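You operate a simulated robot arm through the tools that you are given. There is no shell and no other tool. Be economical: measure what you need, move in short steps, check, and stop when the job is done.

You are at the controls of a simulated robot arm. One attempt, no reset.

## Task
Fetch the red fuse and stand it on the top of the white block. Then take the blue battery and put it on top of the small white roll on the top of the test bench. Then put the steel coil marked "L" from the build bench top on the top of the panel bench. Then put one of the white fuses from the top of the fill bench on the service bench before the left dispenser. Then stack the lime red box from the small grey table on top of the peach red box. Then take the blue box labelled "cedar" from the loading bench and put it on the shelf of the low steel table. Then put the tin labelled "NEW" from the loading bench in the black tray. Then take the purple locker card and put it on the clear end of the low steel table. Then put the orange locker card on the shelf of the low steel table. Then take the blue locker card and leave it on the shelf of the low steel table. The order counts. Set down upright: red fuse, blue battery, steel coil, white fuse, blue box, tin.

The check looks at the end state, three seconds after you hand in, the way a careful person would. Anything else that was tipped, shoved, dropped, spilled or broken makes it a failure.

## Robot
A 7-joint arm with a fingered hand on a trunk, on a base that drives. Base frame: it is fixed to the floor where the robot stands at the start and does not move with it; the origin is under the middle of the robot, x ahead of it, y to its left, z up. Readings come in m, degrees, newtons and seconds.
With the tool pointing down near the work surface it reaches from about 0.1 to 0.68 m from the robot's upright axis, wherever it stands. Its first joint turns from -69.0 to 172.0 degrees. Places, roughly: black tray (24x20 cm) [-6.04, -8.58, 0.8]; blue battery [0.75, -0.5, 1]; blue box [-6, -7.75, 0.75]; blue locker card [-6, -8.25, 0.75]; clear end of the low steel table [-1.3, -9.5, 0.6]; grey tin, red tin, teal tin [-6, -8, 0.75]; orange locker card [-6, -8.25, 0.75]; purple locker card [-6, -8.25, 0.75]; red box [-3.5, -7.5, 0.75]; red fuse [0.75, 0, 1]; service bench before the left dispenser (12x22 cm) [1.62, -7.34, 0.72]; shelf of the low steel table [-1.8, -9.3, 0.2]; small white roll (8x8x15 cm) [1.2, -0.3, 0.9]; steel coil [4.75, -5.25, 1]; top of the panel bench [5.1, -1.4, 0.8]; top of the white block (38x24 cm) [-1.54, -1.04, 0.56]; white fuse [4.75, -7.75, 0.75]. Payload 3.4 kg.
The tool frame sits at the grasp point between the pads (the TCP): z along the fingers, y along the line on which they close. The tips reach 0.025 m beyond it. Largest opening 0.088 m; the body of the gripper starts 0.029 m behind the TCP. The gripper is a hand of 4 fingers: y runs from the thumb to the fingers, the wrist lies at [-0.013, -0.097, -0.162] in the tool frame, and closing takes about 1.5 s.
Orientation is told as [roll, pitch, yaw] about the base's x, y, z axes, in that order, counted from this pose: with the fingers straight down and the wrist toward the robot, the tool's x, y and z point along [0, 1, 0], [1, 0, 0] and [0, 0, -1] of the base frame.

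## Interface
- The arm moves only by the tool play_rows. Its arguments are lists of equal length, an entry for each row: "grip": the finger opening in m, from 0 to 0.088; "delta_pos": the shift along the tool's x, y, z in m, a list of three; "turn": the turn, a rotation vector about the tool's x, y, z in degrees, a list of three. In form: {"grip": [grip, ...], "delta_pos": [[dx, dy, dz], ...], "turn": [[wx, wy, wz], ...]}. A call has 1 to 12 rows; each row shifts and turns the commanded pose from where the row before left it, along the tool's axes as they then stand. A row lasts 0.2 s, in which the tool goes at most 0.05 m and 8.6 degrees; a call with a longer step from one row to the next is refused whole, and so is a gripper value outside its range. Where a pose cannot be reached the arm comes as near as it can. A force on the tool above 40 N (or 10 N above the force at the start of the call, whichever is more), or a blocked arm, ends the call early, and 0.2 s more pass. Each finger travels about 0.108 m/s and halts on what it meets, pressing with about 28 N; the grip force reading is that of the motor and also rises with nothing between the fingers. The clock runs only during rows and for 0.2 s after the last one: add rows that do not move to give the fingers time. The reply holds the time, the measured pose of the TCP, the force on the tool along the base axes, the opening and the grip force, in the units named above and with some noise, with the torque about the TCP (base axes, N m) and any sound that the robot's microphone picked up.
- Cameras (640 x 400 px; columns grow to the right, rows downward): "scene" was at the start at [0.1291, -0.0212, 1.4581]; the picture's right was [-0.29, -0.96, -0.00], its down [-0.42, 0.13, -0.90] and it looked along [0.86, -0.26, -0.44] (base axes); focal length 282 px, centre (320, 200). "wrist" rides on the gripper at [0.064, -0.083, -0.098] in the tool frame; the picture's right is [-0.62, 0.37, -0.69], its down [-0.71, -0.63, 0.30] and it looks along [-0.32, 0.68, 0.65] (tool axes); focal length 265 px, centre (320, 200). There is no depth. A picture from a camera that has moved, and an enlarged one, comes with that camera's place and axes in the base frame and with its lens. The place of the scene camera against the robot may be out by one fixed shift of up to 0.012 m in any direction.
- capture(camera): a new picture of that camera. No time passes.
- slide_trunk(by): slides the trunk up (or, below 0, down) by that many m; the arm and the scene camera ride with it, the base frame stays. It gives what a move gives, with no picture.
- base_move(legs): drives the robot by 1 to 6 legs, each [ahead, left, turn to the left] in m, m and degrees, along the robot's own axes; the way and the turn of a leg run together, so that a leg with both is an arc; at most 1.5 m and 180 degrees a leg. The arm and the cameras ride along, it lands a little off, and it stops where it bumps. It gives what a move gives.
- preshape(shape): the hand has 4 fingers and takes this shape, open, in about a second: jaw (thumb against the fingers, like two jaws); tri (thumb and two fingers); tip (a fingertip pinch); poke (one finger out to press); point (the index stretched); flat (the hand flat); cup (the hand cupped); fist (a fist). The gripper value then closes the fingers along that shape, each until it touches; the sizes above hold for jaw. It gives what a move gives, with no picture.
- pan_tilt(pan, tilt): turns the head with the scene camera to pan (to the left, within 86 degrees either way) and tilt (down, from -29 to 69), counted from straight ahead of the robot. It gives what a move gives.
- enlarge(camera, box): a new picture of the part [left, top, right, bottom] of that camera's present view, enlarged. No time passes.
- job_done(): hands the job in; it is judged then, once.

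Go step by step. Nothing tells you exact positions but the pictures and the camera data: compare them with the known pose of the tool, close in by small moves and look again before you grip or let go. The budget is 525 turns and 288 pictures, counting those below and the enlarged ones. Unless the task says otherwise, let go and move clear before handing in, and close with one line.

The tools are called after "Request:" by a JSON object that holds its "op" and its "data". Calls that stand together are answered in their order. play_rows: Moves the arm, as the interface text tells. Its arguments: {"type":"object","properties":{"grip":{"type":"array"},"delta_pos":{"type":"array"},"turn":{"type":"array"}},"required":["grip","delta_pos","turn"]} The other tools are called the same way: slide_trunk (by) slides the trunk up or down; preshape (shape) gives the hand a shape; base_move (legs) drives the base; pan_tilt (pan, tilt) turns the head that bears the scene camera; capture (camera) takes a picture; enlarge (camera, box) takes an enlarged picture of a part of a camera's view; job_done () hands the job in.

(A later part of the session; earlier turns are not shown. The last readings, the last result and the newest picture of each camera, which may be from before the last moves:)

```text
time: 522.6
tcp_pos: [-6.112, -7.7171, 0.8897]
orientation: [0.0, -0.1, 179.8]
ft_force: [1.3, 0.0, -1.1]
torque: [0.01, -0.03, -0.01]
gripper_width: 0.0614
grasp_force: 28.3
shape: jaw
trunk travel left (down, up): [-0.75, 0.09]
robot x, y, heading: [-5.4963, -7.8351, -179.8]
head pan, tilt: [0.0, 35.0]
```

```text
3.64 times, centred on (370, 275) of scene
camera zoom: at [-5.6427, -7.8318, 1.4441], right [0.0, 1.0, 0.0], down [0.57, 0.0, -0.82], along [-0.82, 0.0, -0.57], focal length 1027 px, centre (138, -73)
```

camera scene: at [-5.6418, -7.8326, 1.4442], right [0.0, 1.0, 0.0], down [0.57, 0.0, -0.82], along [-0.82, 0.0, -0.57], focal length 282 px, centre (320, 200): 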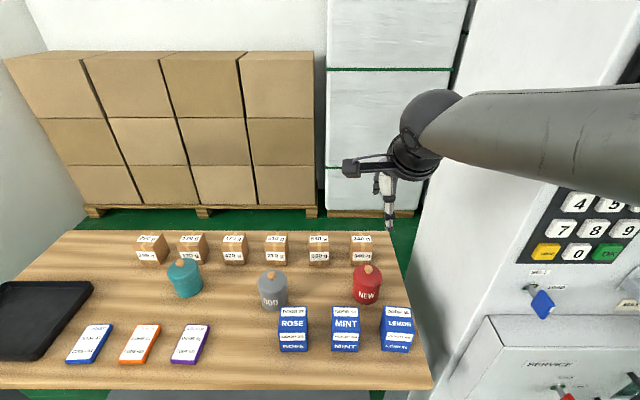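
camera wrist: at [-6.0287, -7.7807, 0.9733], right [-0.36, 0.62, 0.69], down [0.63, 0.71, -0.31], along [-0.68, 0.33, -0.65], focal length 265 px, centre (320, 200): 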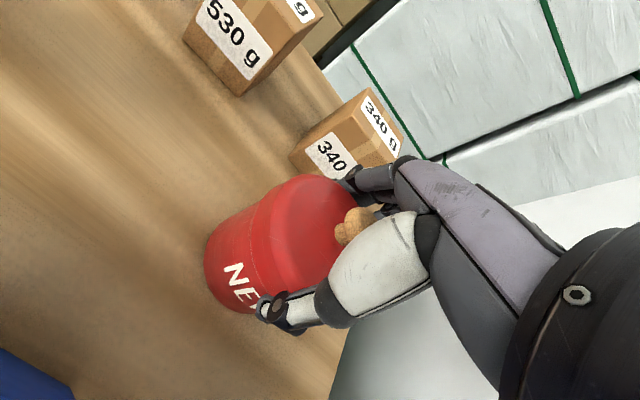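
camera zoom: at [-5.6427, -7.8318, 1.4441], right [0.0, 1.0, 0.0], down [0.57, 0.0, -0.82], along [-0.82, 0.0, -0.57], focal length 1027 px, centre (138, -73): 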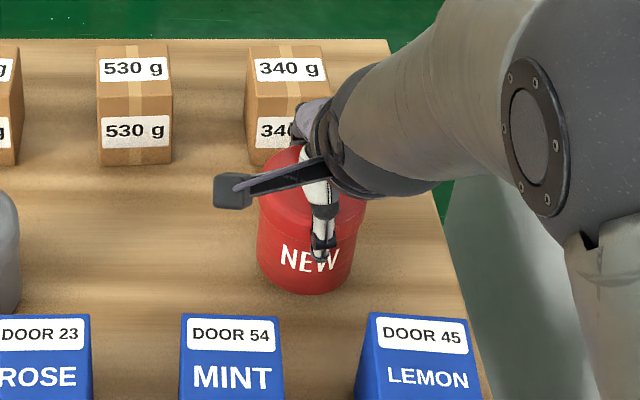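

Tin and lid rise together. Lifting clear, drawing back, and shifting left to the black tray.

Request:
{"op": "play_rows", "data": {"grip": [0.062, 0.062, 0.062, 0.062, 0.062, 0.062, 0.062, 0.062, 0.062], "delta_pos": [[0, 0, -0.03], [0, 0, -0.04], [0, 0, -0.045], [0, 0, -0.045], [0, 0, -0.045], [0, -0.03, -0.03], [0, -0.04, 0], [0, -0.04, 0], [0, 0, 0]], "turn": [[0, 0, 0], [0, 0, 0], [0, 0, 0], [0, 0, 0], [0, 0, 0], [0, 0, 0], [0, 0, 0], [0, 0, 0], [0, 0, 0]]}}

Request:
{"op": "base_move", "data": {"legs": [[-0.05, 0.72, 0]]}}

Request:
{"op": "capture", "data": {"camera": "wrist"}}

Request:
{"op": "pan_tilt", "data": {"pan": 0, "tilt": 45}}

Request:
{"op": "capture", "data": {"camera": "scene"}}

```text
time: 524.6
tcp_pos: [-6.0, -7.7192, 1.1178]
orientation: [0.2, 2.5, -179.8]
ft_force: [0.6, -0.1, -0.9]
torque: [-0.01, 0.05, 0.04]
gripper_width: 0.0609
grasp_force: 28.2
shape: jaw
out of reach, approached as far as the arm can: row 8
trunk travel left (down, up): [-0.75, 0.09]
robot x, y, heading: [-5.4937, -7.8398, -180.0]
head pan, tilt: [0.0, 35.0]
```

```text
time: 528.5
tcp_pos: [-5.9452, -8.433, 1.1179]
orientation: [0.3, 2.5, -179.3]
ft_force: [0.3, 0.0, -2.0]
torque: [0.01, -0.02, -0.03]
gripper_width: 0.0609
grasp_force: 28.2
shape: jaw
trunk travel left (down, up): [-0.75, 0.09]
robot x, y, heading: [-5.4401, -8.5519, -179.3]
head pan, tilt: [0.0, 35.0]
```

```text
102 pictures are left
camera wrist: at [-5.8652, -8.4954, 1.2214], right [-0.41, 0.62, 0.67], down [0.63, 0.72, -0.28], along [-0.66, 0.31, -0.68], focal length 265 px, centre (320, 200)
```

wrist: 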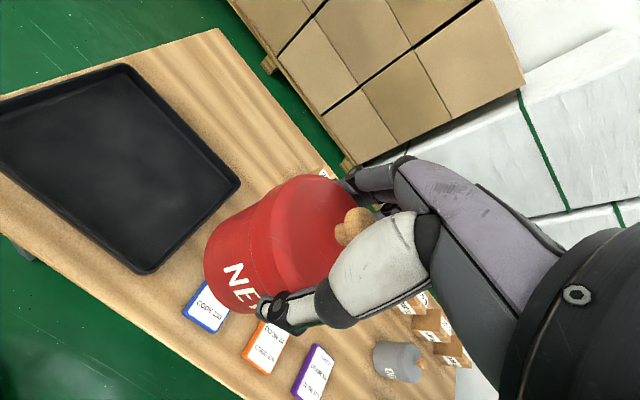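

```text
time: 529.2
tcp_pos: [-5.9449, -8.4317, 1.1182]
orientation: [0.2, 2.5, -179.4]
ft_force: [0.6, 0.2, -1.7]
torque: [0.03, -0.02, 0.0]
gripper_width: 0.0615
grasp_force: 28.1
shape: jaw
trunk travel left (down, up): [-0.75, 0.09]
robot x, y, heading: [-5.4387, -8.5501, -179.2]
head pan, tilt: [0.0, 45.0]
```

```text
101 pictures are left
camera scene: at [-5.5796, -8.5433, 1.4293], right [-0.01, 1.0, 0.0], down [0.71, 0.01, -0.71], along [-0.71, -0.01, -0.71], focal length 282 px, centre (320, 200)
```

scene: 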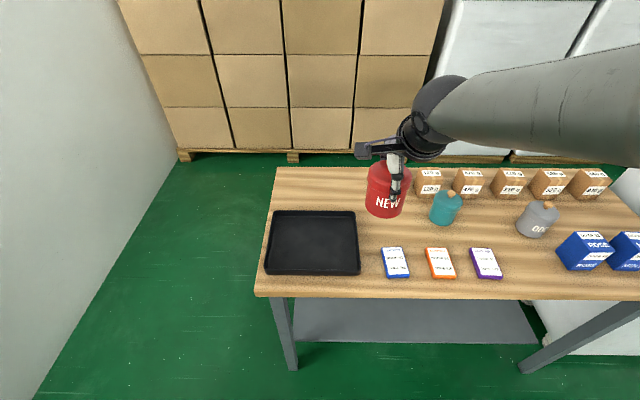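

The tray's centre is about [-6.035, -8.575]. Carrying the tin over it and lowering part way.

Request:
{"op": "play_rows", "data": {"grip": [0.062, 0.062, 0.062, 0.062, 0.062, 0.062, 0.062, 0.062], "delta_pos": [[0.036, 0.023, 0], [0.036, 0.023, 0], [0.036, 0.023, 0], [0.034, 0.023, 0], [0, 0, 0.05], [0, 0, 0.05], [0, 0, 0.05], [0, 0, 0]], "turn": [[0, 0, 0], [0, 0, 0], [0, 0, 0], [0, 0, 0], [0, 0, 0], [0, 0, 0], [0, 0, 0], [0, 0, 0]]}}

Request:
{"op": "capture", "data": {"camera": "scene"}}

Request:
{"op": "capture", "data": {"camera": "wrist"}}

```text
time: 531.0
tcp_pos: [-6.0353, -8.564, 0.9714]
orientation: [3.0, 2.6, 178.5]
ft_force: [0.3, -1.2, -1.2]
torque: [0.0, 0.02, 0.0]
gripper_width: 0.061
grasp_force: 28.3
shape: jaw
trunk travel left (down, up): [-0.75, 0.09]
robot x, y, heading: [-5.4409, -8.5463, -179.4]
head pan, tilt: [0.0, 45.0]
```

```text
100 pictures are left
camera scene: at [-5.5785, -8.5437, 1.4294], right [-0.01, 1.0, 0.0], down [0.71, 0.01, -0.71], along [-0.71, -0.01, -0.71], focal length 282 px, centre (320, 200)
```

scene: 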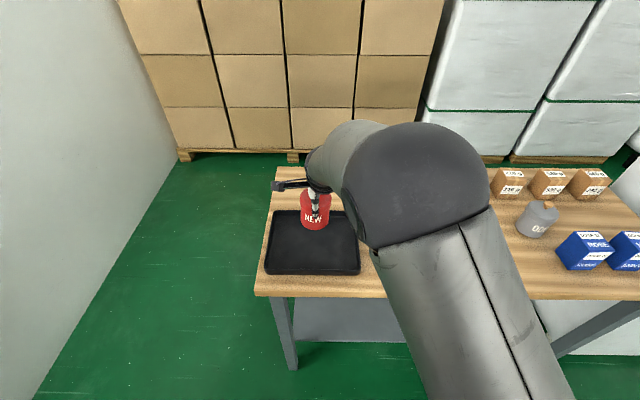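

```text
99 pictures are left
camera wrist: at [-5.9575, -8.6247, 1.0772], right [-0.38, 0.67, 0.64], down [0.66, 0.68, -0.31], along [-0.65, 0.31, -0.7], focal length 265 px, centre (320, 200)
```

wrist: 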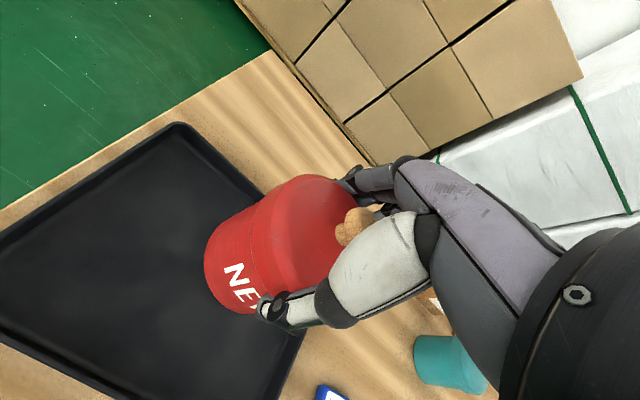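

The hand picked up ~3° of tilt from the reach limit. Correcting the orientation before setting down.

Request:
{"op": "play_rows", "data": {"grip": [0.062, 0.062, 0.062], "delta_pos": [[0, 0, 0], [0, 0, 0], [0, 0, 0]], "turn": [[-2.6, -3.0, 0], [0, 0, 0], [0, 0, 0]]}}

```text
time: 531.8
tcp_pos: [-6.0322, -8.561, 0.9623]
orientation: [-0.5, 0.9, 178.4]
ft_force: [0.0, 1.0, -1.7]
torque: [0.0, -0.01, 0.0]
gripper_width: 0.061
grasp_force: 27.9
shape: jaw
trunk travel left (down, up): [-0.75, 0.09]
robot x, y, heading: [-5.4403, -8.5491, -179.3]
head pan, tilt: [0.0, 45.0]
```

Request:
{"op": "play_rows", "data": {"grip": [0.062, 0.062, 0.062, 0.062], "delta_pos": [[0, 0, 0.02], [0, 0, 0.02], [0, 0, 0.01], [0, 0, 0]], "turn": [[-0.9, 0.5, 0], [0, 0, 0], [0, 0, 0], [0, 0, 0]]}}

Request:
{"op": "enlarge", "data": {"camera": "scene", "box": [250, 170, 390, 290]}}

Request:
{"op": "capture", "data": {"camera": "wrist"}}

```text
time: 532.8
tcp_pos: [-6.0327, -8.568, 0.9181]
orientation: [-1.0, -0.9, 179.5]
ft_force: [-0.1, -0.5, -1.4]
torque: [0.0, -0.02, 0.03]
gripper_width: 0.061
grasp_force: 27.6
shape: jaw
trunk travel left (down, up): [-0.75, 0.09]
robot x, y, heading: [-5.4396, -8.5463, -179.0]
head pan, tilt: [0.0, 45.0]
```

```text
3.33 times, centred on (320, 230) of scene
camera zoom: at [-5.5797, -8.5434, 1.4293], right [-0.01, 1.0, 0.0], down [0.71, 0.01, -0.71], along [-0.71, -0.01, -0.71], focal length 941 px, centre (320, 100)
```

zoom: 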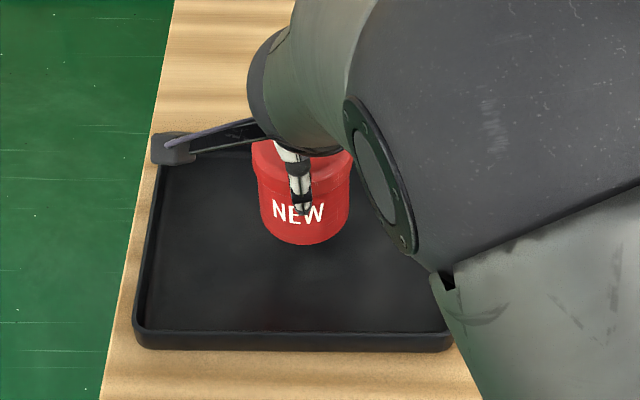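

```text
97 pictures are left
camera wrist: at [-5.9485, -8.6335, 1.014], right [-0.35, 0.61, 0.71], down [0.63, 0.71, -0.3], along [-0.69, 0.34, -0.64], focal length 265 px, centre (320, 200)
```

wrist: 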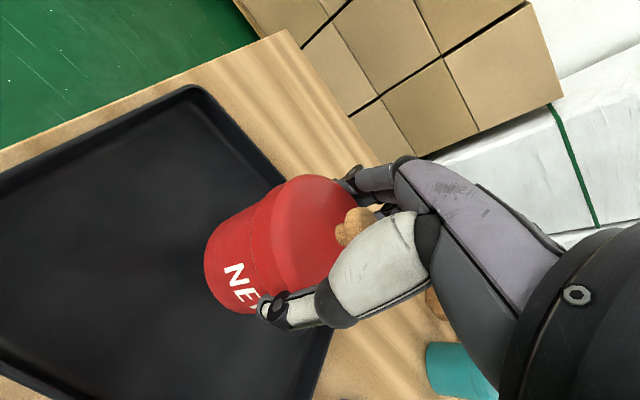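

Request:
{"op": "play_rows", "data": {"grip": [0.062, 0.062, 0.062, 0.062], "delta_pos": [[0, 0, 0.012], [0, 0, 0.008], [0, 0, 0.005], [0, 0, 0]], "turn": [[0.9, 1.0, 0], [0, 0, 0], [0, 0, 0], [0, 0, 0]]}}

Request:
{"op": "play_rows", "data": {"grip": [0.062, 0.062, 0.062], "delta_pos": [[0, 0, 0.003], [0, 0, 0.002], [0, 0, 0]], "turn": [[0, 0, 0], [0, 0, 0], [0, 0, 0]]}}

```text
time: 533.8
tcp_pos: [-6.032, -8.5684, 0.8907]
orientation: [-0.9, 0.0, -180.1]
ft_force: [0.1, -0.1, -2.2]
torque: [0.03, 0.02, -0.01]
gripper_width: 0.0611
grasp_force: 27.8
shape: jaw
trunk travel left (down, up): [-0.75, 0.09]
robot x, y, heading: [-5.4378, -8.5496, -179.5]
head pan, tilt: [0.0, 45.0]
```

```text
time: 534.6
tcp_pos: [-6.0315, -8.5691, 0.8863]
orientation: [-0.9, 0.0, -179.7]
ft_force: [0.0, 0.6, -2.7]
torque: [-0.03, 0.03, 0.01]
gripper_width: 0.061
grasp_force: 28.2
shape: jaw
trunk travel left (down, up): [-0.75, 0.09]
robot x, y, heading: [-5.4379, -8.5492, -179.4]
head pan, tilt: [0.0, 45.0]
```

Request:
{"op": "play_rows", "data": {"grip": [0.062, 0.062, 0.062], "delta_pos": [[0, 0, 0.002], [0, 0, 0.002], [0, 0, 0]], "turn": [[0, 0.9, 0], [0, 0, 0], [0, 0, 0]]}}

Request:
{"op": "play_rows", "data": {"grip": [0.062, 0.062, 0.062], "delta_pos": [[0, 0, 0.002], [0, 0, 0.001], [0, 0, 0]], "turn": [[0, 0, 0], [0, 0, 0], [0, 0, 0]]}}

Request:
{"op": "enlarge", "data": {"camera": "scene", "box": [250, 170, 390, 290]}}

```text
time: 535.4
tcp_pos: [-6.0307, -8.5685, 0.8814]
orientation: [-0.1, 0.1, -179.8]
ft_force: [-0.4, 0.5, -1.7]
torque: [-0.01, -0.02, -0.02]
gripper_width: 0.0612
grasp_force: 27.7
shape: jaw
trunk travel left (down, up): [-0.75, 0.09]
robot x, y, heading: [-5.4397, -8.5518, -179.2]
head pan, tilt: [0.0, 45.0]
```

```text
time: 536.2
tcp_pos: [-6.0307, -8.5706, 0.8794]
orientation: [-0.1, -0.1, -179.8]
ft_force: [-0.4, -1.2, -0.4]
torque: [-0.05, 0.03, 0.03]
gripper_width: 0.0612
grasp_force: 27.6
shape: jaw
trunk travel left (down, up): [-0.75, 0.09]
robot x, y, heading: [-5.4397, -8.5466, -179.4]
head pan, tilt: [0.0, 45.0]
```

```text
3.33 times, centred on (320, 230) of scene
camera zoom: at [-5.5793, -8.5435, 1.4293], right [-0.01, 1.0, 0.0], down [0.71, 0.01, -0.71], along [-0.71, -0.01, -0.71], focal length 941 px, centre (320, 100)
```

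zoom: 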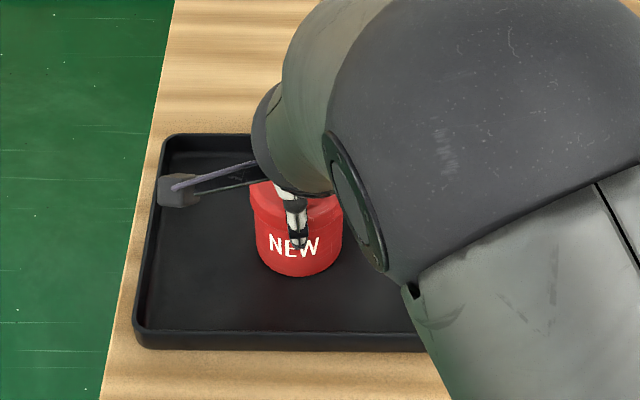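

Request:
{"op": "play_rows", "data": {"grip": [0.062, 0.062, 0.062], "delta_pos": [[0, 0, 0.001], [0, 0, 0.001], [0, 0, 0]], "turn": [[0, 0, 0], [0, 0, 0], [0, 0, 0]]}}

```text
time: 537.0
tcp_pos: [-6.0299, -8.5716, 0.8782]
orientation: [-0.1, -0.2, -179.6]
ft_force: [-0.1, 0.7, 6.5]
torque: [-0.03, 0.12, 0.02]
gripper_width: 0.0606
grasp_force: 27.9
shape: jaw
trunk travel left (down, up): [-0.75, 0.09]
robot x, y, heading: [-5.4354, -8.5467, -179.3]
head pan, tilt: [0.0, 45.0]
```

The tin rests on the tray floor (6.5 N). Opening slowly and rising.

Request:
{"op": "play_rows", "data": {"grip": [0.064, 0.067, 0.07, 0.073, 0.077, 0.082, 0.088, 0.088, 0.088], "delta_pos": [[0, 0, 0], [0, 0, 0], [0, 0, 0], [0, 0, 0], [0, 0, 0], [0, 0, 0], [0, 0, 0], [0, 0, 0], [0, 0, 0]], "turn": [[0, 0, 0], [0, 0, 0], [0, 0, 0], [0, 0, 0], [0, 0, 0], [0, 0, 0], [0, 0, 0], [0, 0, 0], [0, 0, 0]]}}

Request:
{"op": "capture", "data": {"camera": "wrist"}}

```text
time: 539.0
tcp_pos: [-6.0297, -8.5712, 0.8766]
orientation: [-0.1, -0.1, -179.7]
ft_force: [-0.5, 1.2, 1.9]
torque: [-0.01, 0.06, 0.03]
gripper_width: 0.0879
grasp_force: 0.1
shape: jaw
trunk travel left (down, up): [-0.75, 0.09]
robot x, y, heading: [-5.4373, -8.5461, -178.8]
head pan, tilt: [0.0, 45.0]
```

```text
95 pictures are left
camera wrist: at [-5.9467, -8.6345, 0.9758], right [-0.37, 0.62, 0.69], down [0.62, 0.72, -0.3], along [-0.69, 0.32, -0.65], focal length 265 px, centre (320, 200)
```

wrist: 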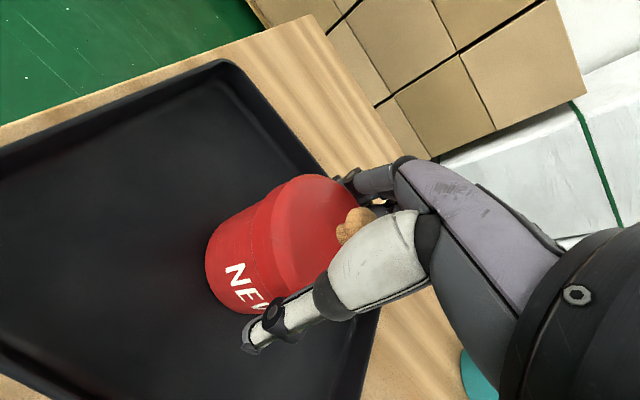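

Request:
{"op": "play_rows", "data": {"grip": [0.088, 0.088, 0.088, 0.088, 0.088, 0.088], "delta_pos": [[0, 0, -0.01], [0, 0, -0.02], [0, 0, -0.04], [0, 0, -0.05], [0, 0, -0.05], [0, 0, -0.03]], "turn": [[0, 0, 0], [0, 0, 0], [0, 0, 0], [0, 0, 0], [0, 0, 0], [0, 0, 0]]}}

Request:
{"op": "capture", "data": {"camera": "wrist"}}

Request:
{"op": "enlarge", "data": {"camera": "wrist", "box": [140, 200, 300, 360]}}

```text
time: 540.4
tcp_pos: [-6.0273, -8.5725, 1.0765]
orientation: [-0.3, -0.1, -179.3]
ft_force: [0.7, -0.2, -0.4]
torque: [0.02, -0.01, 0.02]
gripper_width: 0.088
grasp_force: 0.1
shape: jaw
trunk travel left (down, up): [-0.75, 0.09]
robot x, y, heading: [-5.4369, -8.5509, -179.0]
head pan, tilt: [0.0, 45.0]
```

```text
94 pictures are left
camera wrist: at [-5.9438, -8.6361, 1.1755], right [-0.38, 0.61, 0.7], down [0.62, 0.73, -0.3], along [-0.69, 0.32, -0.65], focal length 265 px, centre (320, 200)
```

wrist: 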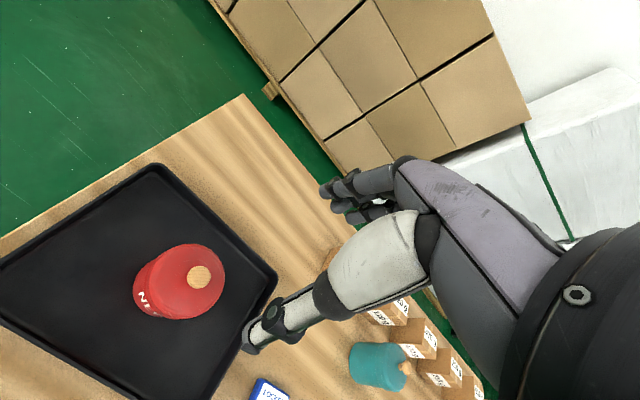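

```text
2.50 times, centred on (220, 280) of wrist
camera zoom: at [-5.9438, -8.6361, 1.1755], right [-0.38, 0.61, 0.7], down [0.62, 0.73, -0.3], along [-0.69, 0.32, -0.65], focal length 664 px, centre (570, 0)
```

zoom: 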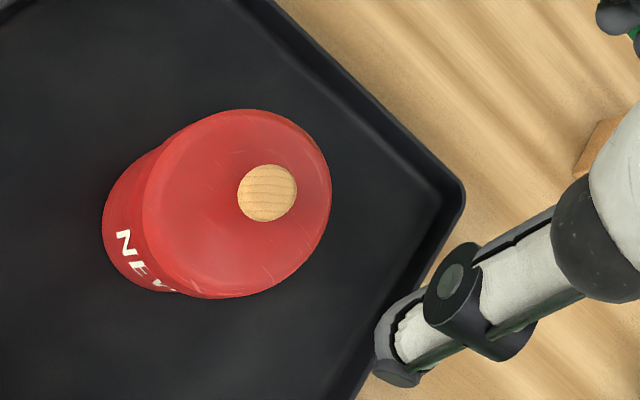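

The NEW tin stands in the tray with its lid on. Next the purple card (flat, about [-5.97, -8.14]); I'll shift right and turn the hand 90° so it closes across the card's width.

Request:
{"op": "base_move", "data": {"legs": [[0, -0.42, 0]]}}

Request:
{"op": "play_rows", "data": {"grip": [0.08, 0.08, 0.08, 0.08, 0.08, 0.08, 0.08, 0.08, 0.08, 0.08, 0.08, 0.08], "delta_pos": [[0, 0, -0.01], [0, 0, 0], [0, 0, 0], [0, 0, 0], [0, 0, 0], [0, 0, 0], [0, 0, 0], [0, 0, 0], [0, 0, 0], [0, 0, 0], [0, 0, 0], [0, 0, 0]], "turn": [[0, 0, -8.2], [0, 0, -8.2], [0, 0, -8.2], [0, 0, -8.2], [0, 0, -8.2], [0, 0, -8.2], [0, 0, -8.2], [0, 0, -8.2], [0, 0, -8.2], [0, 0, -8.2], [0, 0, -8.0], [0, 0, 0]]}}

Request:
{"op": "capture", "data": {"camera": "wrist"}}

Request:
{"op": "capture", "data": {"camera": "scene"}}

```text
time: 543.0
tcp_pos: [-6.0331, -8.1483, 1.0769]
orientation: [-0.4, -0.1, -179.4]
ft_force: [1.1, 1.0, -0.8]
torque: [-0.04, 0.02, 0.0]
gripper_width: 0.088
grasp_force: 0.0
shape: jaw
trunk travel left (down, up): [-0.75, 0.09]
robot x, y, heading: [-5.4498, -8.1275, -179.2]
head pan, tilt: [0.0, 45.0]
```

```text
time: 545.6
tcp_pos: [-6.0326, -8.1499, 1.0855]
orientation: [-0.1, 0.3, -89.2]
ft_force: [-0.2, 0.6, 0.4]
torque: [0.04, 0.01, -0.02]
gripper_width: 0.0806
grasp_force: 0.1
shape: jaw
trunk travel left (down, up): [-0.75, 0.09]
robot x, y, heading: [-5.4466, -8.1274, -179.6]
head pan, tilt: [0.0, 45.0]
```

```text
92 pictures are left
camera wrist: at [-5.9696, -8.0655, 1.1862], right [-0.61, -0.38, 0.69], down [-0.72, 0.62, -0.3], along [-0.32, -0.68, -0.66], focal length 265 px, centre (320, 200)
```

wrist: 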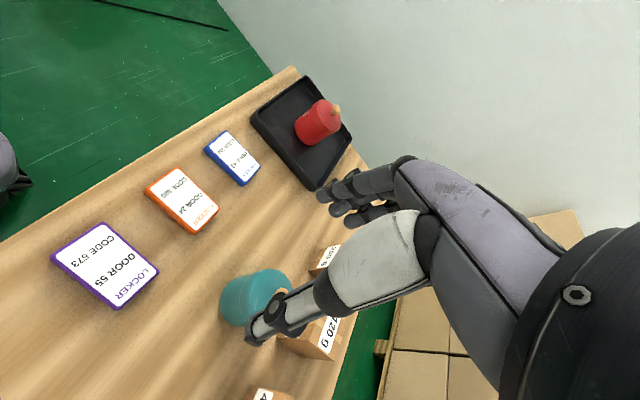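

```text
91 pictures are left
camera scene: at [-5.5835, -8.1215, 1.4293], right [-0.01, 1.0, 0.0], down [0.71, 0.01, -0.71], along [-0.71, -0.01, -0.71], focal length 282 px, centre (320, 200)
```

scene: 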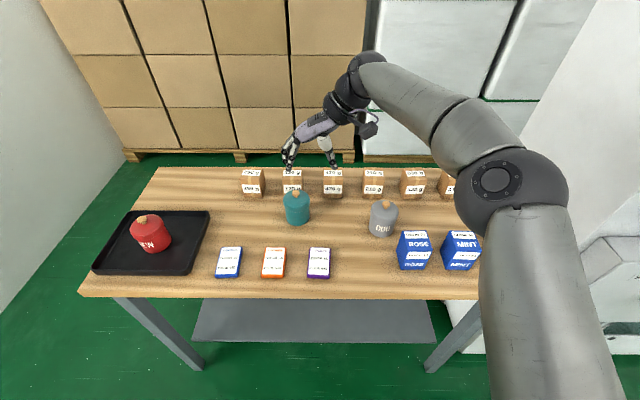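

The purple card's centre is [-5.972, -8.132], aligned with the hand. Moving over it and lowering.

Request:
{"op": "play_rows", "data": {"grip": [0.08, 0.08, 0.08, 0.08, 0.08], "delta_pos": [[0.03, -0.009, 0], [0.03, -0.009, 0], [0, 0, 0.05], [0, 0, 0.05], [0, 0, 0.04]], "turn": [[0, 0, 0], [0, 0, 0], [0, 0, 0], [0, 0, 0], [0, 0, 0]]}}

Request:
{"op": "capture", "data": {"camera": "wrist"}}

Request:
{"op": "enlarge", "data": {"camera": "scene", "box": [220, 180, 420, 300]}}

```text
time: 546.8
tcp_pos: [-5.9742, -8.1295, 0.9458]
orientation: [-0.2, 0.4, -89.4]
ft_force: [0.1, 0.4, 0.2]
torque: [-0.01, -0.01, 0.01]
gripper_width: 0.0805
grasp_force: 0.0
shape: jaw
trunk travel left (down, up): [-0.75, 0.09]
robot x, y, heading: [-5.4387, -8.1271, -179.7]
head pan, tilt: [0.0, 45.0]
```

```text
90 pictures are left
camera wrist: at [-5.9121, -8.0463, 1.0452], right [-0.62, -0.38, 0.69], down [-0.72, 0.62, -0.3], along [-0.32, -0.68, -0.66], focal length 265 px, centre (320, 200)
```

wrist: 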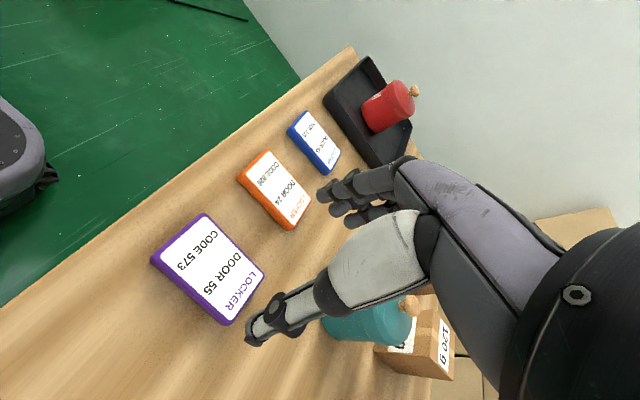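

```text
3.20 times, centred on (320, 240) of scene
camera zoom: at [-5.5851, -8.1218, 1.4292], right [-0.01, 1.0, 0.0], down [0.71, 0.01, -0.71], along [-0.71, -0.01, -0.71], focal length 903 px, centre (320, 72)
```

zoom: 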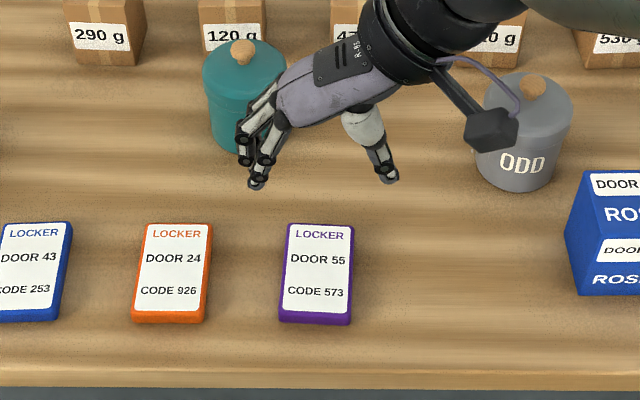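

The card top is at z≈0.81. Lowering toward fingertip level just above the bench.

Request:
{"op": "play_rows", "data": {"grip": [0.08, 0.08, 0.08, 0.08], "delta_pos": [[0.003, 0.001, 0.04], [0, 0, 0.035], [0, 0, 0.025], [0, 0, 0]], "turn": [[0, 0, 0], [0, 0, 0], [0, 0, 0], [0, 0, 0]]}}

Request:
{"op": "capture", "data": {"camera": "wrist"}}

Request:
{"op": "enlarge", "data": {"camera": "scene", "box": [240, 210, 400, 300]}}

```text
time: 547.8
tcp_pos: [-5.9704, -8.1338, 0.8451]
orientation: [-0.1, 0.4, -89.4]
ft_force: [0.8, 0.1, -0.4]
torque: [0.02, 0.01, -0.02]
gripper_width: 0.0803
grasp_force: 0.0
shape: jaw
trunk travel left (down, up): [-0.75, 0.09]
robot x, y, heading: [-5.4424, -8.1229, -179.6]
head pan, tilt: [0.0, 45.0]
```

```text
88 pictures are left
camera wrist: at [-5.9067, -8.0491, 0.9444], right [-0.61, -0.38, 0.69], down [-0.72, 0.63, -0.3], along [-0.32, -0.68, -0.66], focal length 265 px, centre (320, 200)
```

wrist: 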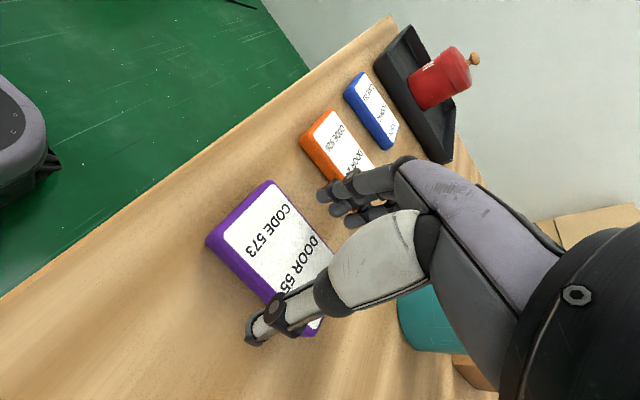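

```text
4.00 times, centred on (320, 255) of scene
camera zoom: at [-5.5836, -8.1218, 1.4293], right [-0.01, 1.0, 0.0], down [0.71, 0.01, -0.71], along [-0.71, -0.01, -0.71], focal length 1129 px, centre (320, -20)
```

zoom: 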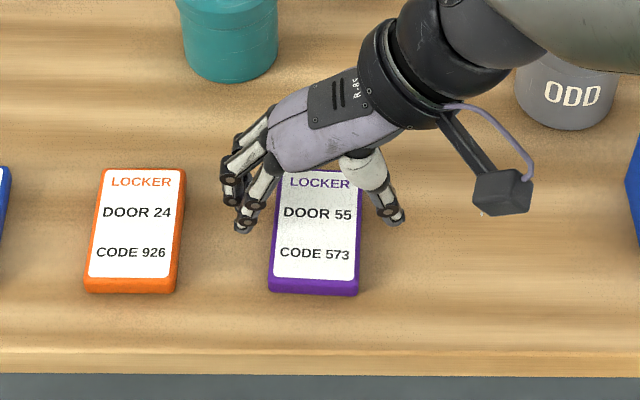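

Request:
{"op": "play_rows", "data": {"grip": [0.08, 0.08, 0.08], "delta_pos": [[0, 0, 0.006], [0, 0, 0.005], [0, 0, 0]], "turn": [[0, 0, 0], [0, 0, 0], [0, 0, 0]]}}

Request:
{"op": "play_rows", "data": {"grip": [0.08, 0.08, 0.08], "delta_pos": [[0, 0, 0.003], [0, 0, 0.002], [0, 0, 0]], "turn": [[0, 0, 0], [0, 0, 0], [0, 0, 0]]}}

Request:
{"op": "enlarge", "data": {"camera": "scene", "box": [260, 220, 380, 300]}}

```text
time: 548.6
tcp_pos: [-5.9704, -8.1307, 0.8353]
orientation: [-0.2, 0.4, -89.5]
ft_force: [-0.5, -0.9, 0.4]
torque: [0.02, -0.01, 0.0]
gripper_width: 0.0805
grasp_force: 0.1
shape: jaw
trunk travel left (down, up): [-0.75, 0.09]
robot x, y, heading: [-5.4416, -8.1248, -179.4]
head pan, tilt: [0.0, 45.0]
```

```text
time: 549.4
tcp_pos: [-5.9702, -8.1298, 0.8304]
orientation: [-0.2, 0.4, -89.4]
ft_force: [-0.5, 0.5, 0.2]
torque: [0.01, 0.02, -0.01]
gripper_width: 0.0801
grasp_force: 0.0
shape: jaw
trunk travel left (down, up): [-0.75, 0.09]
robot x, y, heading: [-5.4436, -8.1238, -179.4]
head pan, tilt: [0.0, 45.0]
```

```text
5.00 times, centred on (320, 260) of scene
camera zoom: at [-5.5839, -8.1218, 1.4293], right [-0.01, 1.0, 0.0], down [0.71, 0.01, -0.71], along [-0.71, -0.01, -0.71], focal length 1412 px, centre (320, -100)
```

zoom: 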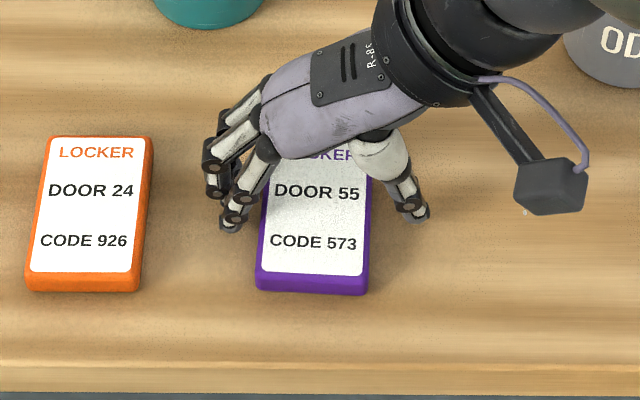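

Request:
{"op": "play_rows", "data": {"grip": [0.08, 0.08, 0.08], "delta_pos": [[0, 0, 0.002], [0, 0, 0.0015], [0, 0, 0]], "turn": [[0, 0, 0], [0, 0, 0], [0, 0, 0]]}}

Request:
{"op": "play_rows", "data": {"grip": [0.075, 0.07, 0.065, 0.06, 0.055, 0.05, 0.045, 0.04, 0.04, 0.04], "delta_pos": [[0, 0, 0], [0, 0, 0], [0, 0, 0], [0, 0, 0], [0, 0, 0], [0, 0, 0], [0, 0, 0], [0, 0, 0], [0, 0, 0], [0, 0, 0]], "turn": [[0, 0, 0], [0, 0, 0], [0, 0, 0], [0, 0, 0], [0, 0, 0], [0, 0, 0], [0, 0, 0], [0, 0, 0], [0, 0, 0], [0, 0, 0]]}}

Request:
{"op": "enlarge", "data": {"camera": "scene", "box": [260, 220, 380, 300]}}

```text
time: 550.2
tcp_pos: [-5.9699, -8.13, 0.8262]
orientation: [-0.1, 0.5, -89.4]
ft_force: [-0.5, 0.2, 0.7]
torque: [0.0, 0.0, 0.03]
gripper_width: 0.0804
grasp_force: 0.0
shape: jaw
trunk travel left (down, up): [-0.75, 0.09]
robot x, y, heading: [-5.4453, -8.1254, -179.3]
head pan, tilt: [0.0, 45.0]
```

```text
time: 552.4
tcp_pos: [-5.9703, -8.1306, 0.8273]
orientation: [-0.1, 0.4, -89.4]
ft_force: [0.7, 0.4, 0.0]
torque: [0.01, -0.02, 0.03]
gripper_width: 0.05
grasp_force: 28.1
shape: jaw
trunk travel left (down, up): [-0.75, 0.09]
robot x, y, heading: [-5.4455, -8.1252, -179.7]
head pan, tilt: [0.0, 45.0]
```

```text
5.00 times, centred on (320, 260) of scene
camera zoom: at [-5.584, -8.1218, 1.4293], right [-0.01, 1.0, 0.0], down [0.71, 0.01, -0.71], along [-0.71, -0.01, -0.71], focal length 1412 px, centre (320, -100)
```

zoom: 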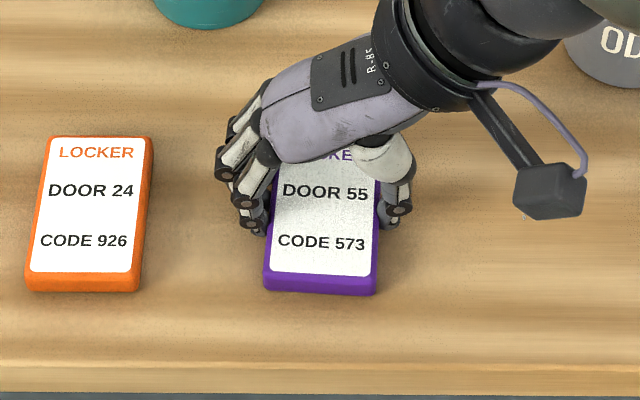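

Gripped at 28 N across 5 cm. Lifting and checking.

Request:
{"op": "play_rows", "data": {"grip": [0.04, 0.04, 0.04, 0.04, 0.04, 0.04, 0.04, 0.04], "delta_pos": [[0, 0, -0.01], [0, 0, -0.02], [0, 0, -0.04], [0, 0, -0.045], [0, 0, -0.045], [0, 0, -0.045], [0, 0, -0.045], [0, 0, 0]], "turn": [[0, 0, 0], [0, 0, 0], [0, 0, 0], [0, 0, 0], [0, 0, 0], [0, 0, 0], [0, 0, 0], [0, 0, 0]]}}

Request:
{"op": "capture", "data": {"camera": "wrist"}}

Request:
{"op": "capture", "data": {"camera": "scene"}}

```text
time: 554.2
tcp_pos: [-5.9695, -8.1335, 1.0787]
orientation: [0.0, 0.3, -89.6]
ft_force: [-0.5, 0.7, -1.3]
torque: [-0.02, -0.01, 0.0]
gripper_width: 0.0496
grasp_force: 28.2
shape: jaw
trunk travel left (down, up): [-0.75, 0.09]
robot x, y, heading: [-5.4439, -8.1288, -179.3]
head pan, tilt: [0.0, 45.0]
```

```text
84 pictures are left
camera wrist: at [-5.9069, -8.05, 1.1771], right [-0.62, -0.38, 0.69], down [-0.72, 0.63, -0.3], along [-0.32, -0.68, -0.66], focal length 265 px, centre (320, 200)
```

wrist: 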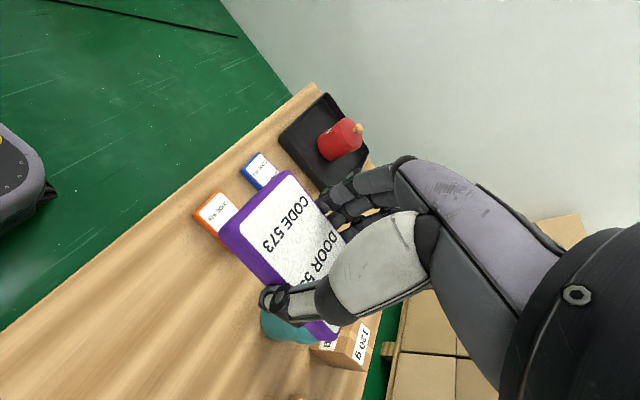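

```text
83 pictures are left
camera scene: at [-5.5847, -8.1217, 1.4292], right [-0.01, 1.0, 0.0], down [0.71, 0.01, -0.71], along [-0.71, -0.01, -0.71], focal length 282 px, centre (320, 200)
```

scene: 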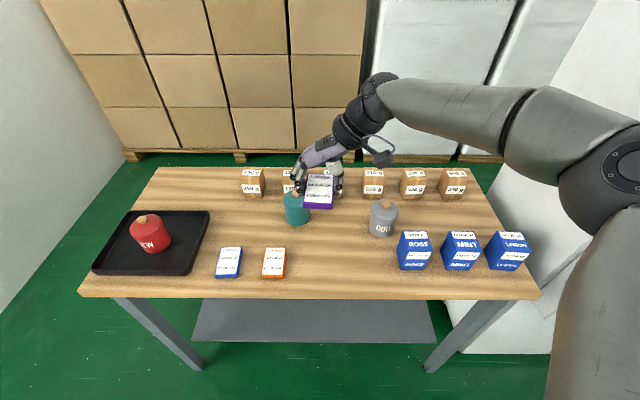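

The purple card is held flat. I'll turn the hand back in line, then drive to the low steel table's left part.

Request:
{"op": "play_rows", "data": {"grip": [0.04, 0.04, 0.04, 0.04, 0.04, 0.04, 0.04, 0.04, 0.04, 0.04, 0.04, 0.04], "delta_pos": [[0, 0, -0.01], [0, 0, -0.01], [0, 0, -0.01], [0, 0, -0.01], [0, 0, 0], [0, 0, 0], [0, 0, 0], [0, 0, 0], [0, 0, 0], [0, 0, 0], [0, 0, 0], [0, 0, 0]], "turn": [[0, 0, 8.2], [0, 0, 8.2], [0, 0, 8.2], [0, 0, 8.2], [0, 0, 8.2], [0, 0, 8.2], [0, 0, 8.2], [0, 0, 8.2], [0, 0, 8.2], [0, 0, 8.2], [0, 0, 8.0], [0, 0, 0]]}}

Request:
{"op": "base_move", "data": {"legs": [[-0.89, -0.33, 0], [-0.42, 0.35, 0], [-0.33, 0.27, 0], [-1.3, 0.03, 0], [-1.1, -0.05, 0], [0, 0, 89.5]]}}

Request:
{"op": "pan_tilt", "data": {"pan": 0, "tilt": 40}}

Request:
{"op": "capture", "data": {"camera": "scene"}}

```text
time: 556.8
tcp_pos: [-5.9701, -8.1307, 1.1176]
orientation: [-0.3, 0.0, -179.6]
ft_force: [-0.6, -0.2, -0.2]
torque: [0.01, 0.04, 0.0]
gripper_width: 0.0498
grasp_force: 27.9
shape: jaw
trunk travel left (down, up): [-0.75, 0.09]
robot x, y, heading: [-5.4423, -8.1241, -179.5]
head pan, tilt: [0.0, 45.0]
```

```text
time: 582.0
tcp_pos: [-1.3818, -8.8521, 1.1174]
orientation: [-0.5, -0.1, -90.4]
ft_force: [0.5, 0.0, -1.1]
torque: [0.01, 0.0, 0.01]
gripper_width: 0.0489
grasp_force: 28.4
shape: jaw
trunk travel left (down, up): [-0.75, 0.09]
robot x, y, heading: [-1.38, -8.3238, -90.2]
head pan, tilt: [0.0, 45.0]
```

```text
time: 582.6
tcp_pos: [-1.3819, -8.8532, 1.1169]
orientation: [-0.4, -0.1, -90.3]
ft_force: [-0.2, -0.5, -0.4]
torque: [-0.01, -0.02, 0.0]
gripper_width: 0.0492
grasp_force: 28.4
shape: jaw
trunk travel left (down, up): [-0.75, 0.09]
robot x, y, heading: [-1.3809, -8.3259, -90.4]
head pan, tilt: [0.0, 40.0]
```

```text
82 pictures are left
camera scene: at [-1.3898, -8.456, 1.4365], right [-1.0, 0.01, 0.0], down [0.0, 0.64, -0.77], along [0.0, -0.77, -0.64], focal length 282 px, centre (320, 200)
```

scene: 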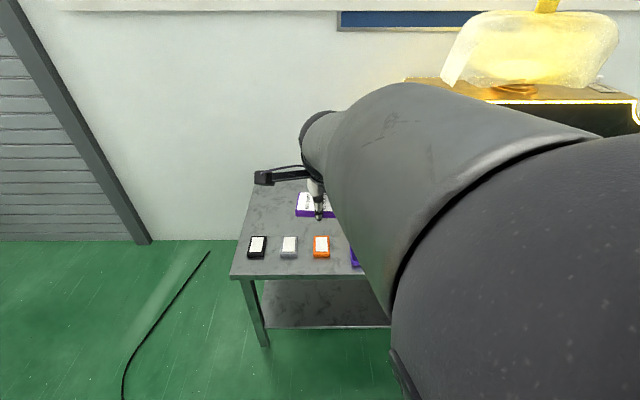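

The free area behind the three small cards is around [-1.3, -9.4]. Driving in, then lowering the trunk.

Request:
{"op": "base_move", "data": {"legs": [[0.43, 0.18, 0]]}}

Request:
{"op": "slide_trunk", "data": {"by": -0.3}}

Request:
{"op": "play_rows", "data": {"grip": [0.04, 0.04, 0.04, 0.04], "delta_pos": [[-0.03, 0.035, 0], [-0.03, 0.035, 0], [-0.03, 0.03, 0], [0, 0, 0]], "turn": [[0, 0, 0], [0, 0, 0], [0, 0, 0], [0, 0, 0]]}}

Request:
{"op": "capture", "data": {"camera": "scene"}}

Request:
{"op": "capture", "data": {"camera": "wrist"}}

```text
time: 585.4
tcp_pos: [-1.2013, -9.2867, 1.116]
orientation: [-0.4, -0.1, -90.4]
ft_force: [-0.3, -0.8, -0.4]
torque: [-0.01, -0.01, 0.03]
gripper_width: 0.0495
grasp_force: 27.5
shape: jaw
trunk travel left (down, up): [-0.75, 0.09]
robot x, y, heading: [-1.1989, -8.7601, -90.4]
head pan, tilt: [0.0, 40.0]
```

```text
time: 588.4
tcp_pos: [-1.2024, -9.287, 0.8165]
orientation: [-0.4, -0.1, -90.4]
ft_force: [-0.3, -0.5, -0.5]
torque: [0.0, 0.03, -0.01]
gripper_width: 0.0492
grasp_force: 27.9
shape: jaw
trunk travel left (down, up): [-0.45, 0.39]
robot x, y, heading: [-1.1987, -8.7606, -90.4]
head pan, tilt: [0.0, 40.0]
```

```text
time: 589.4
tcp_pos: [-1.2931, -9.3869, 0.8171]
orientation: [-0.4, -0.2, -90.5]
ft_force: [-0.8, 0.3, -0.7]
torque: [-0.02, 0.0, 0.02]
gripper_width: 0.0492
grasp_force: 27.3
shape: jaw
trunk travel left (down, up): [-0.45, 0.39]
robot x, y, heading: [-1.2017, -8.7599, -90.2]
head pan, tilt: [0.0, 40.0]
```

```text
81 pictures are left
camera scene: at [-1.2093, -8.8903, 1.1366], right [-1.0, 0.01, 0.0], down [0.0, 0.64, -0.77], along [-0.01, -0.77, -0.64], focal length 282 px, centre (320, 200)
```

scene: 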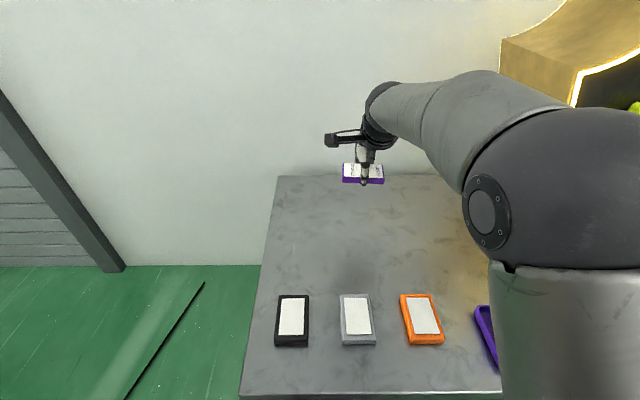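

```text
80 pictures are left
camera wrist: at [-1.2272, -9.3037, 0.916], right [-0.62, -0.36, 0.7], down [-0.71, 0.63, -0.3], along [-0.33, -0.68, -0.65], focal length 265 px, centre (320, 200)
```

wrist: 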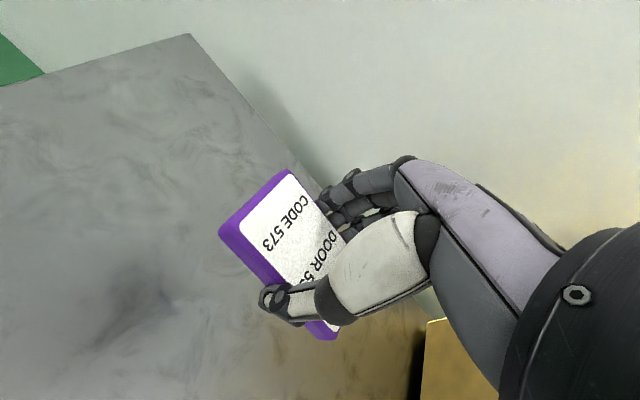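

The spot beneath is clear. Lowering toward the tabletop.

Request:
{"op": "play_rows", "data": {"grip": [0.04, 0.04, 0.04, 0.04, 0.04], "delta_pos": [[0, 0, 0.045], [0, 0, 0.045], [0, 0, 0.04], [0, 0, 0.02], [0, 0, 0]], "turn": [[0, 0.4, 0], [0, 0, 0], [0, 0, 0], [0, 0, 0], [0, 0, 0]]}}

Request:
{"op": "enlarge", "data": {"camera": "scene", "box": [300, 130, 460, 250]}}

```text
time: 590.6
tcp_pos: [-1.2952, -9.3865, 0.6667]
orientation: [0.0, 0.0, -90.3]
ft_force: [-0.6, -1.1, -0.9]
torque: [0.01, -0.01, -0.02]
gripper_width: 0.0492
grasp_force: 27.9
shape: jaw
trunk travel left (down, up): [-0.45, 0.39]
robot x, y, heading: [-1.2018, -8.7621, -90.3]
head pan, tilt: [0.0, 40.0]
```

```text
3.33 times, centred on (380, 190) of scene
camera zoom: at [-1.2094, -8.8904, 1.1365], right [-1.0, 0.01, 0.0], down [0.0, 0.64, -0.77], along [-0.01, -0.77, -0.64], focal length 941 px, centre (120, 233)
```

zoom: 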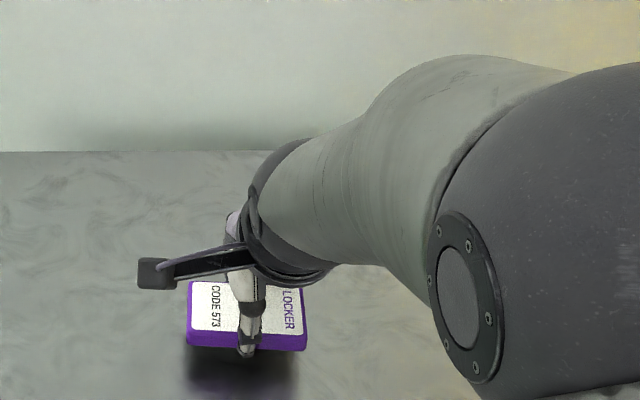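

Request:
{"op": "play_rows", "data": {"grip": [0.04, 0.04, 0.04, 0.04], "delta_pos": [[0, 0, 0.008], [0, 0, 0.006], [0, 0, 0.004], [0, 0, 0]], "turn": [[0, 0, 0], [0, 0, 0], [0, 0, 0], [0, 0, 0]]}}

Request:
{"op": "play_rows", "data": {"grip": [0.04, 0.04, 0.04], "delta_pos": [[0, 0, 0.002], [0, 0, 0.002], [0, 0, 0]], "turn": [[0, 0, 0], [0, 0, 0], [0, 0, 0]]}}

Request:
{"op": "play_rows", "data": {"grip": [0.04, 0.04, 0.04], "delta_pos": [[0, 0, 0.002], [0, 0, 0.002], [0, 0, 0]], "turn": [[0, 0, 0], [0, 0, 0], [0, 0, 0]]}}

```text
time: 591.6
tcp_pos: [-1.294, -9.3865, 0.6494]
orientation: [0.0, -0.1, -90.4]
ft_force: [-0.6, -0.5, -1.7]
torque: [-0.01, 0.01, 0.03]
gripper_width: 0.0493
grasp_force: 28.0
shape: jaw
trunk travel left (down, up): [-0.45, 0.39]
robot x, y, heading: [-1.201, -8.7613, -90.3]
head pan, tilt: [0.0, 40.0]
```

```text
time: 592.4
tcp_pos: [-1.2934, -9.3873, 0.6463]
orientation: [0.0, -0.2, -90.5]
ft_force: [0.1, 0.8, 1.5]
torque: [0.08, 0.03, -0.02]
gripper_width: 0.049
grasp_force: 27.7
shape: jaw
trunk travel left (down, up): [-0.45, 0.39]
robot x, y, heading: [-1.1972, -8.7617, -90.5]
head pan, tilt: [0.0, 40.0]
```

```text
time: 593.2
tcp_pos: [-1.2927, -9.3859, 0.6456]
orientation: [0.0, -0.5, -90.3]
ft_force: [-0.7, -0.1, 18.8]
torque: [0.59, -0.05, 0.03]
gripper_width: 0.0491
grasp_force: 28.0
shape: jaw
trunk travel left (down, up): [-0.45, 0.39]
robot x, y, heading: [-1.1995, -8.7621, -90.4]
head pan, tilt: [0.0, 40.0]
```

Contact at 0.646. Easing up slightly and opening.

Request:
{"op": "play_rows", "data": {"grip": [0.04, 0.046, 0.05, 0.055, 0.06, 0.066, 0.074, 0.08, 0.08], "delta_pos": [[0, 0, -0.003], [0, 0, 0], [0, 0, 0], [0, 0, 0], [0, 0, 0], [0, 0, 0], [0, 0, -0.002], [0, 0, 0], [0, 0, 0]], "turn": [[0.3, 0, 0], [0, 0, 0], [0, 0, 0], [0, 0, 0], [0, 0, 0], [0, 0, 0], [0, 0, 0], [0, 0, 0], [0, 0, 0]]}}

Request:
{"op": "play_rows", "data": {"grip": [0.08, 0.08, 0.08, 0.08, 0.08, 0.08], "delta_pos": [[0, 0, -0.01], [0, 0, -0.03], [0, 0, -0.04], [0, 0, -0.045], [0, 0, -0.045], [0, 0, 0]], "turn": [[0, 0, 0], [0, 0, 0], [0, 0, 0], [0, 0, 0], [0, 0, 0], [0, 0, 0]]}}

Request:
{"op": "capture", "data": {"camera": "scene"}}

```text
time: 595.2
tcp_pos: [-1.2932, -9.3863, 0.6463]
orientation: [0.1, 0.1, -90.3]
ft_force: [1.4, 0.2, 1.3]
torque: [-0.07, 0.04, 0.0]
gripper_width: 0.0797
grasp_force: 0.0
shape: jaw
trunk travel left (down, up): [-0.45, 0.39]
robot x, y, heading: [-1.201, -8.7623, -90.5]
head pan, tilt: [0.0, 40.0]
```

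```text
time: 596.6
tcp_pos: [-1.2927, -9.386, 0.8168]
orientation: [0.0, 0.2, -90.3]
ft_force: [-0.5, -0.1, 0.1]
torque: [0.02, -0.04, -0.01]
gripper_width: 0.0802
grasp_force: 0.0
shape: jaw
trunk travel left (down, up): [-0.45, 0.39]
robot x, y, heading: [-1.1981, -8.7615, -90.6]
head pan, tilt: [0.0, 40.0]
```

```text
78 pictures are left
camera scene: at [-1.2094, -8.8905, 1.1365], right [-1.0, 0.01, 0.0], down [0.0, 0.64, -0.77], along [-0.01, -0.77, -0.64], focal length 282 px, centre (320, 200)
```

scene: 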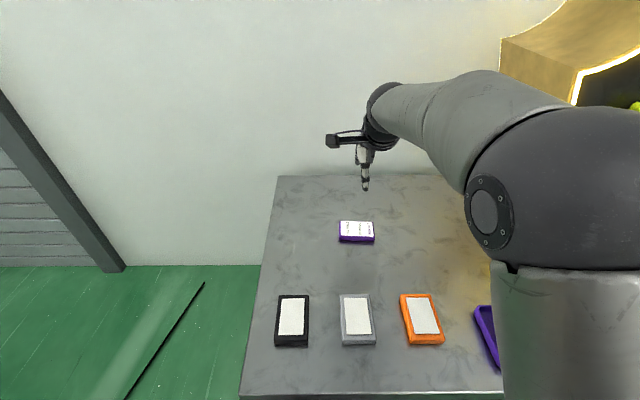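

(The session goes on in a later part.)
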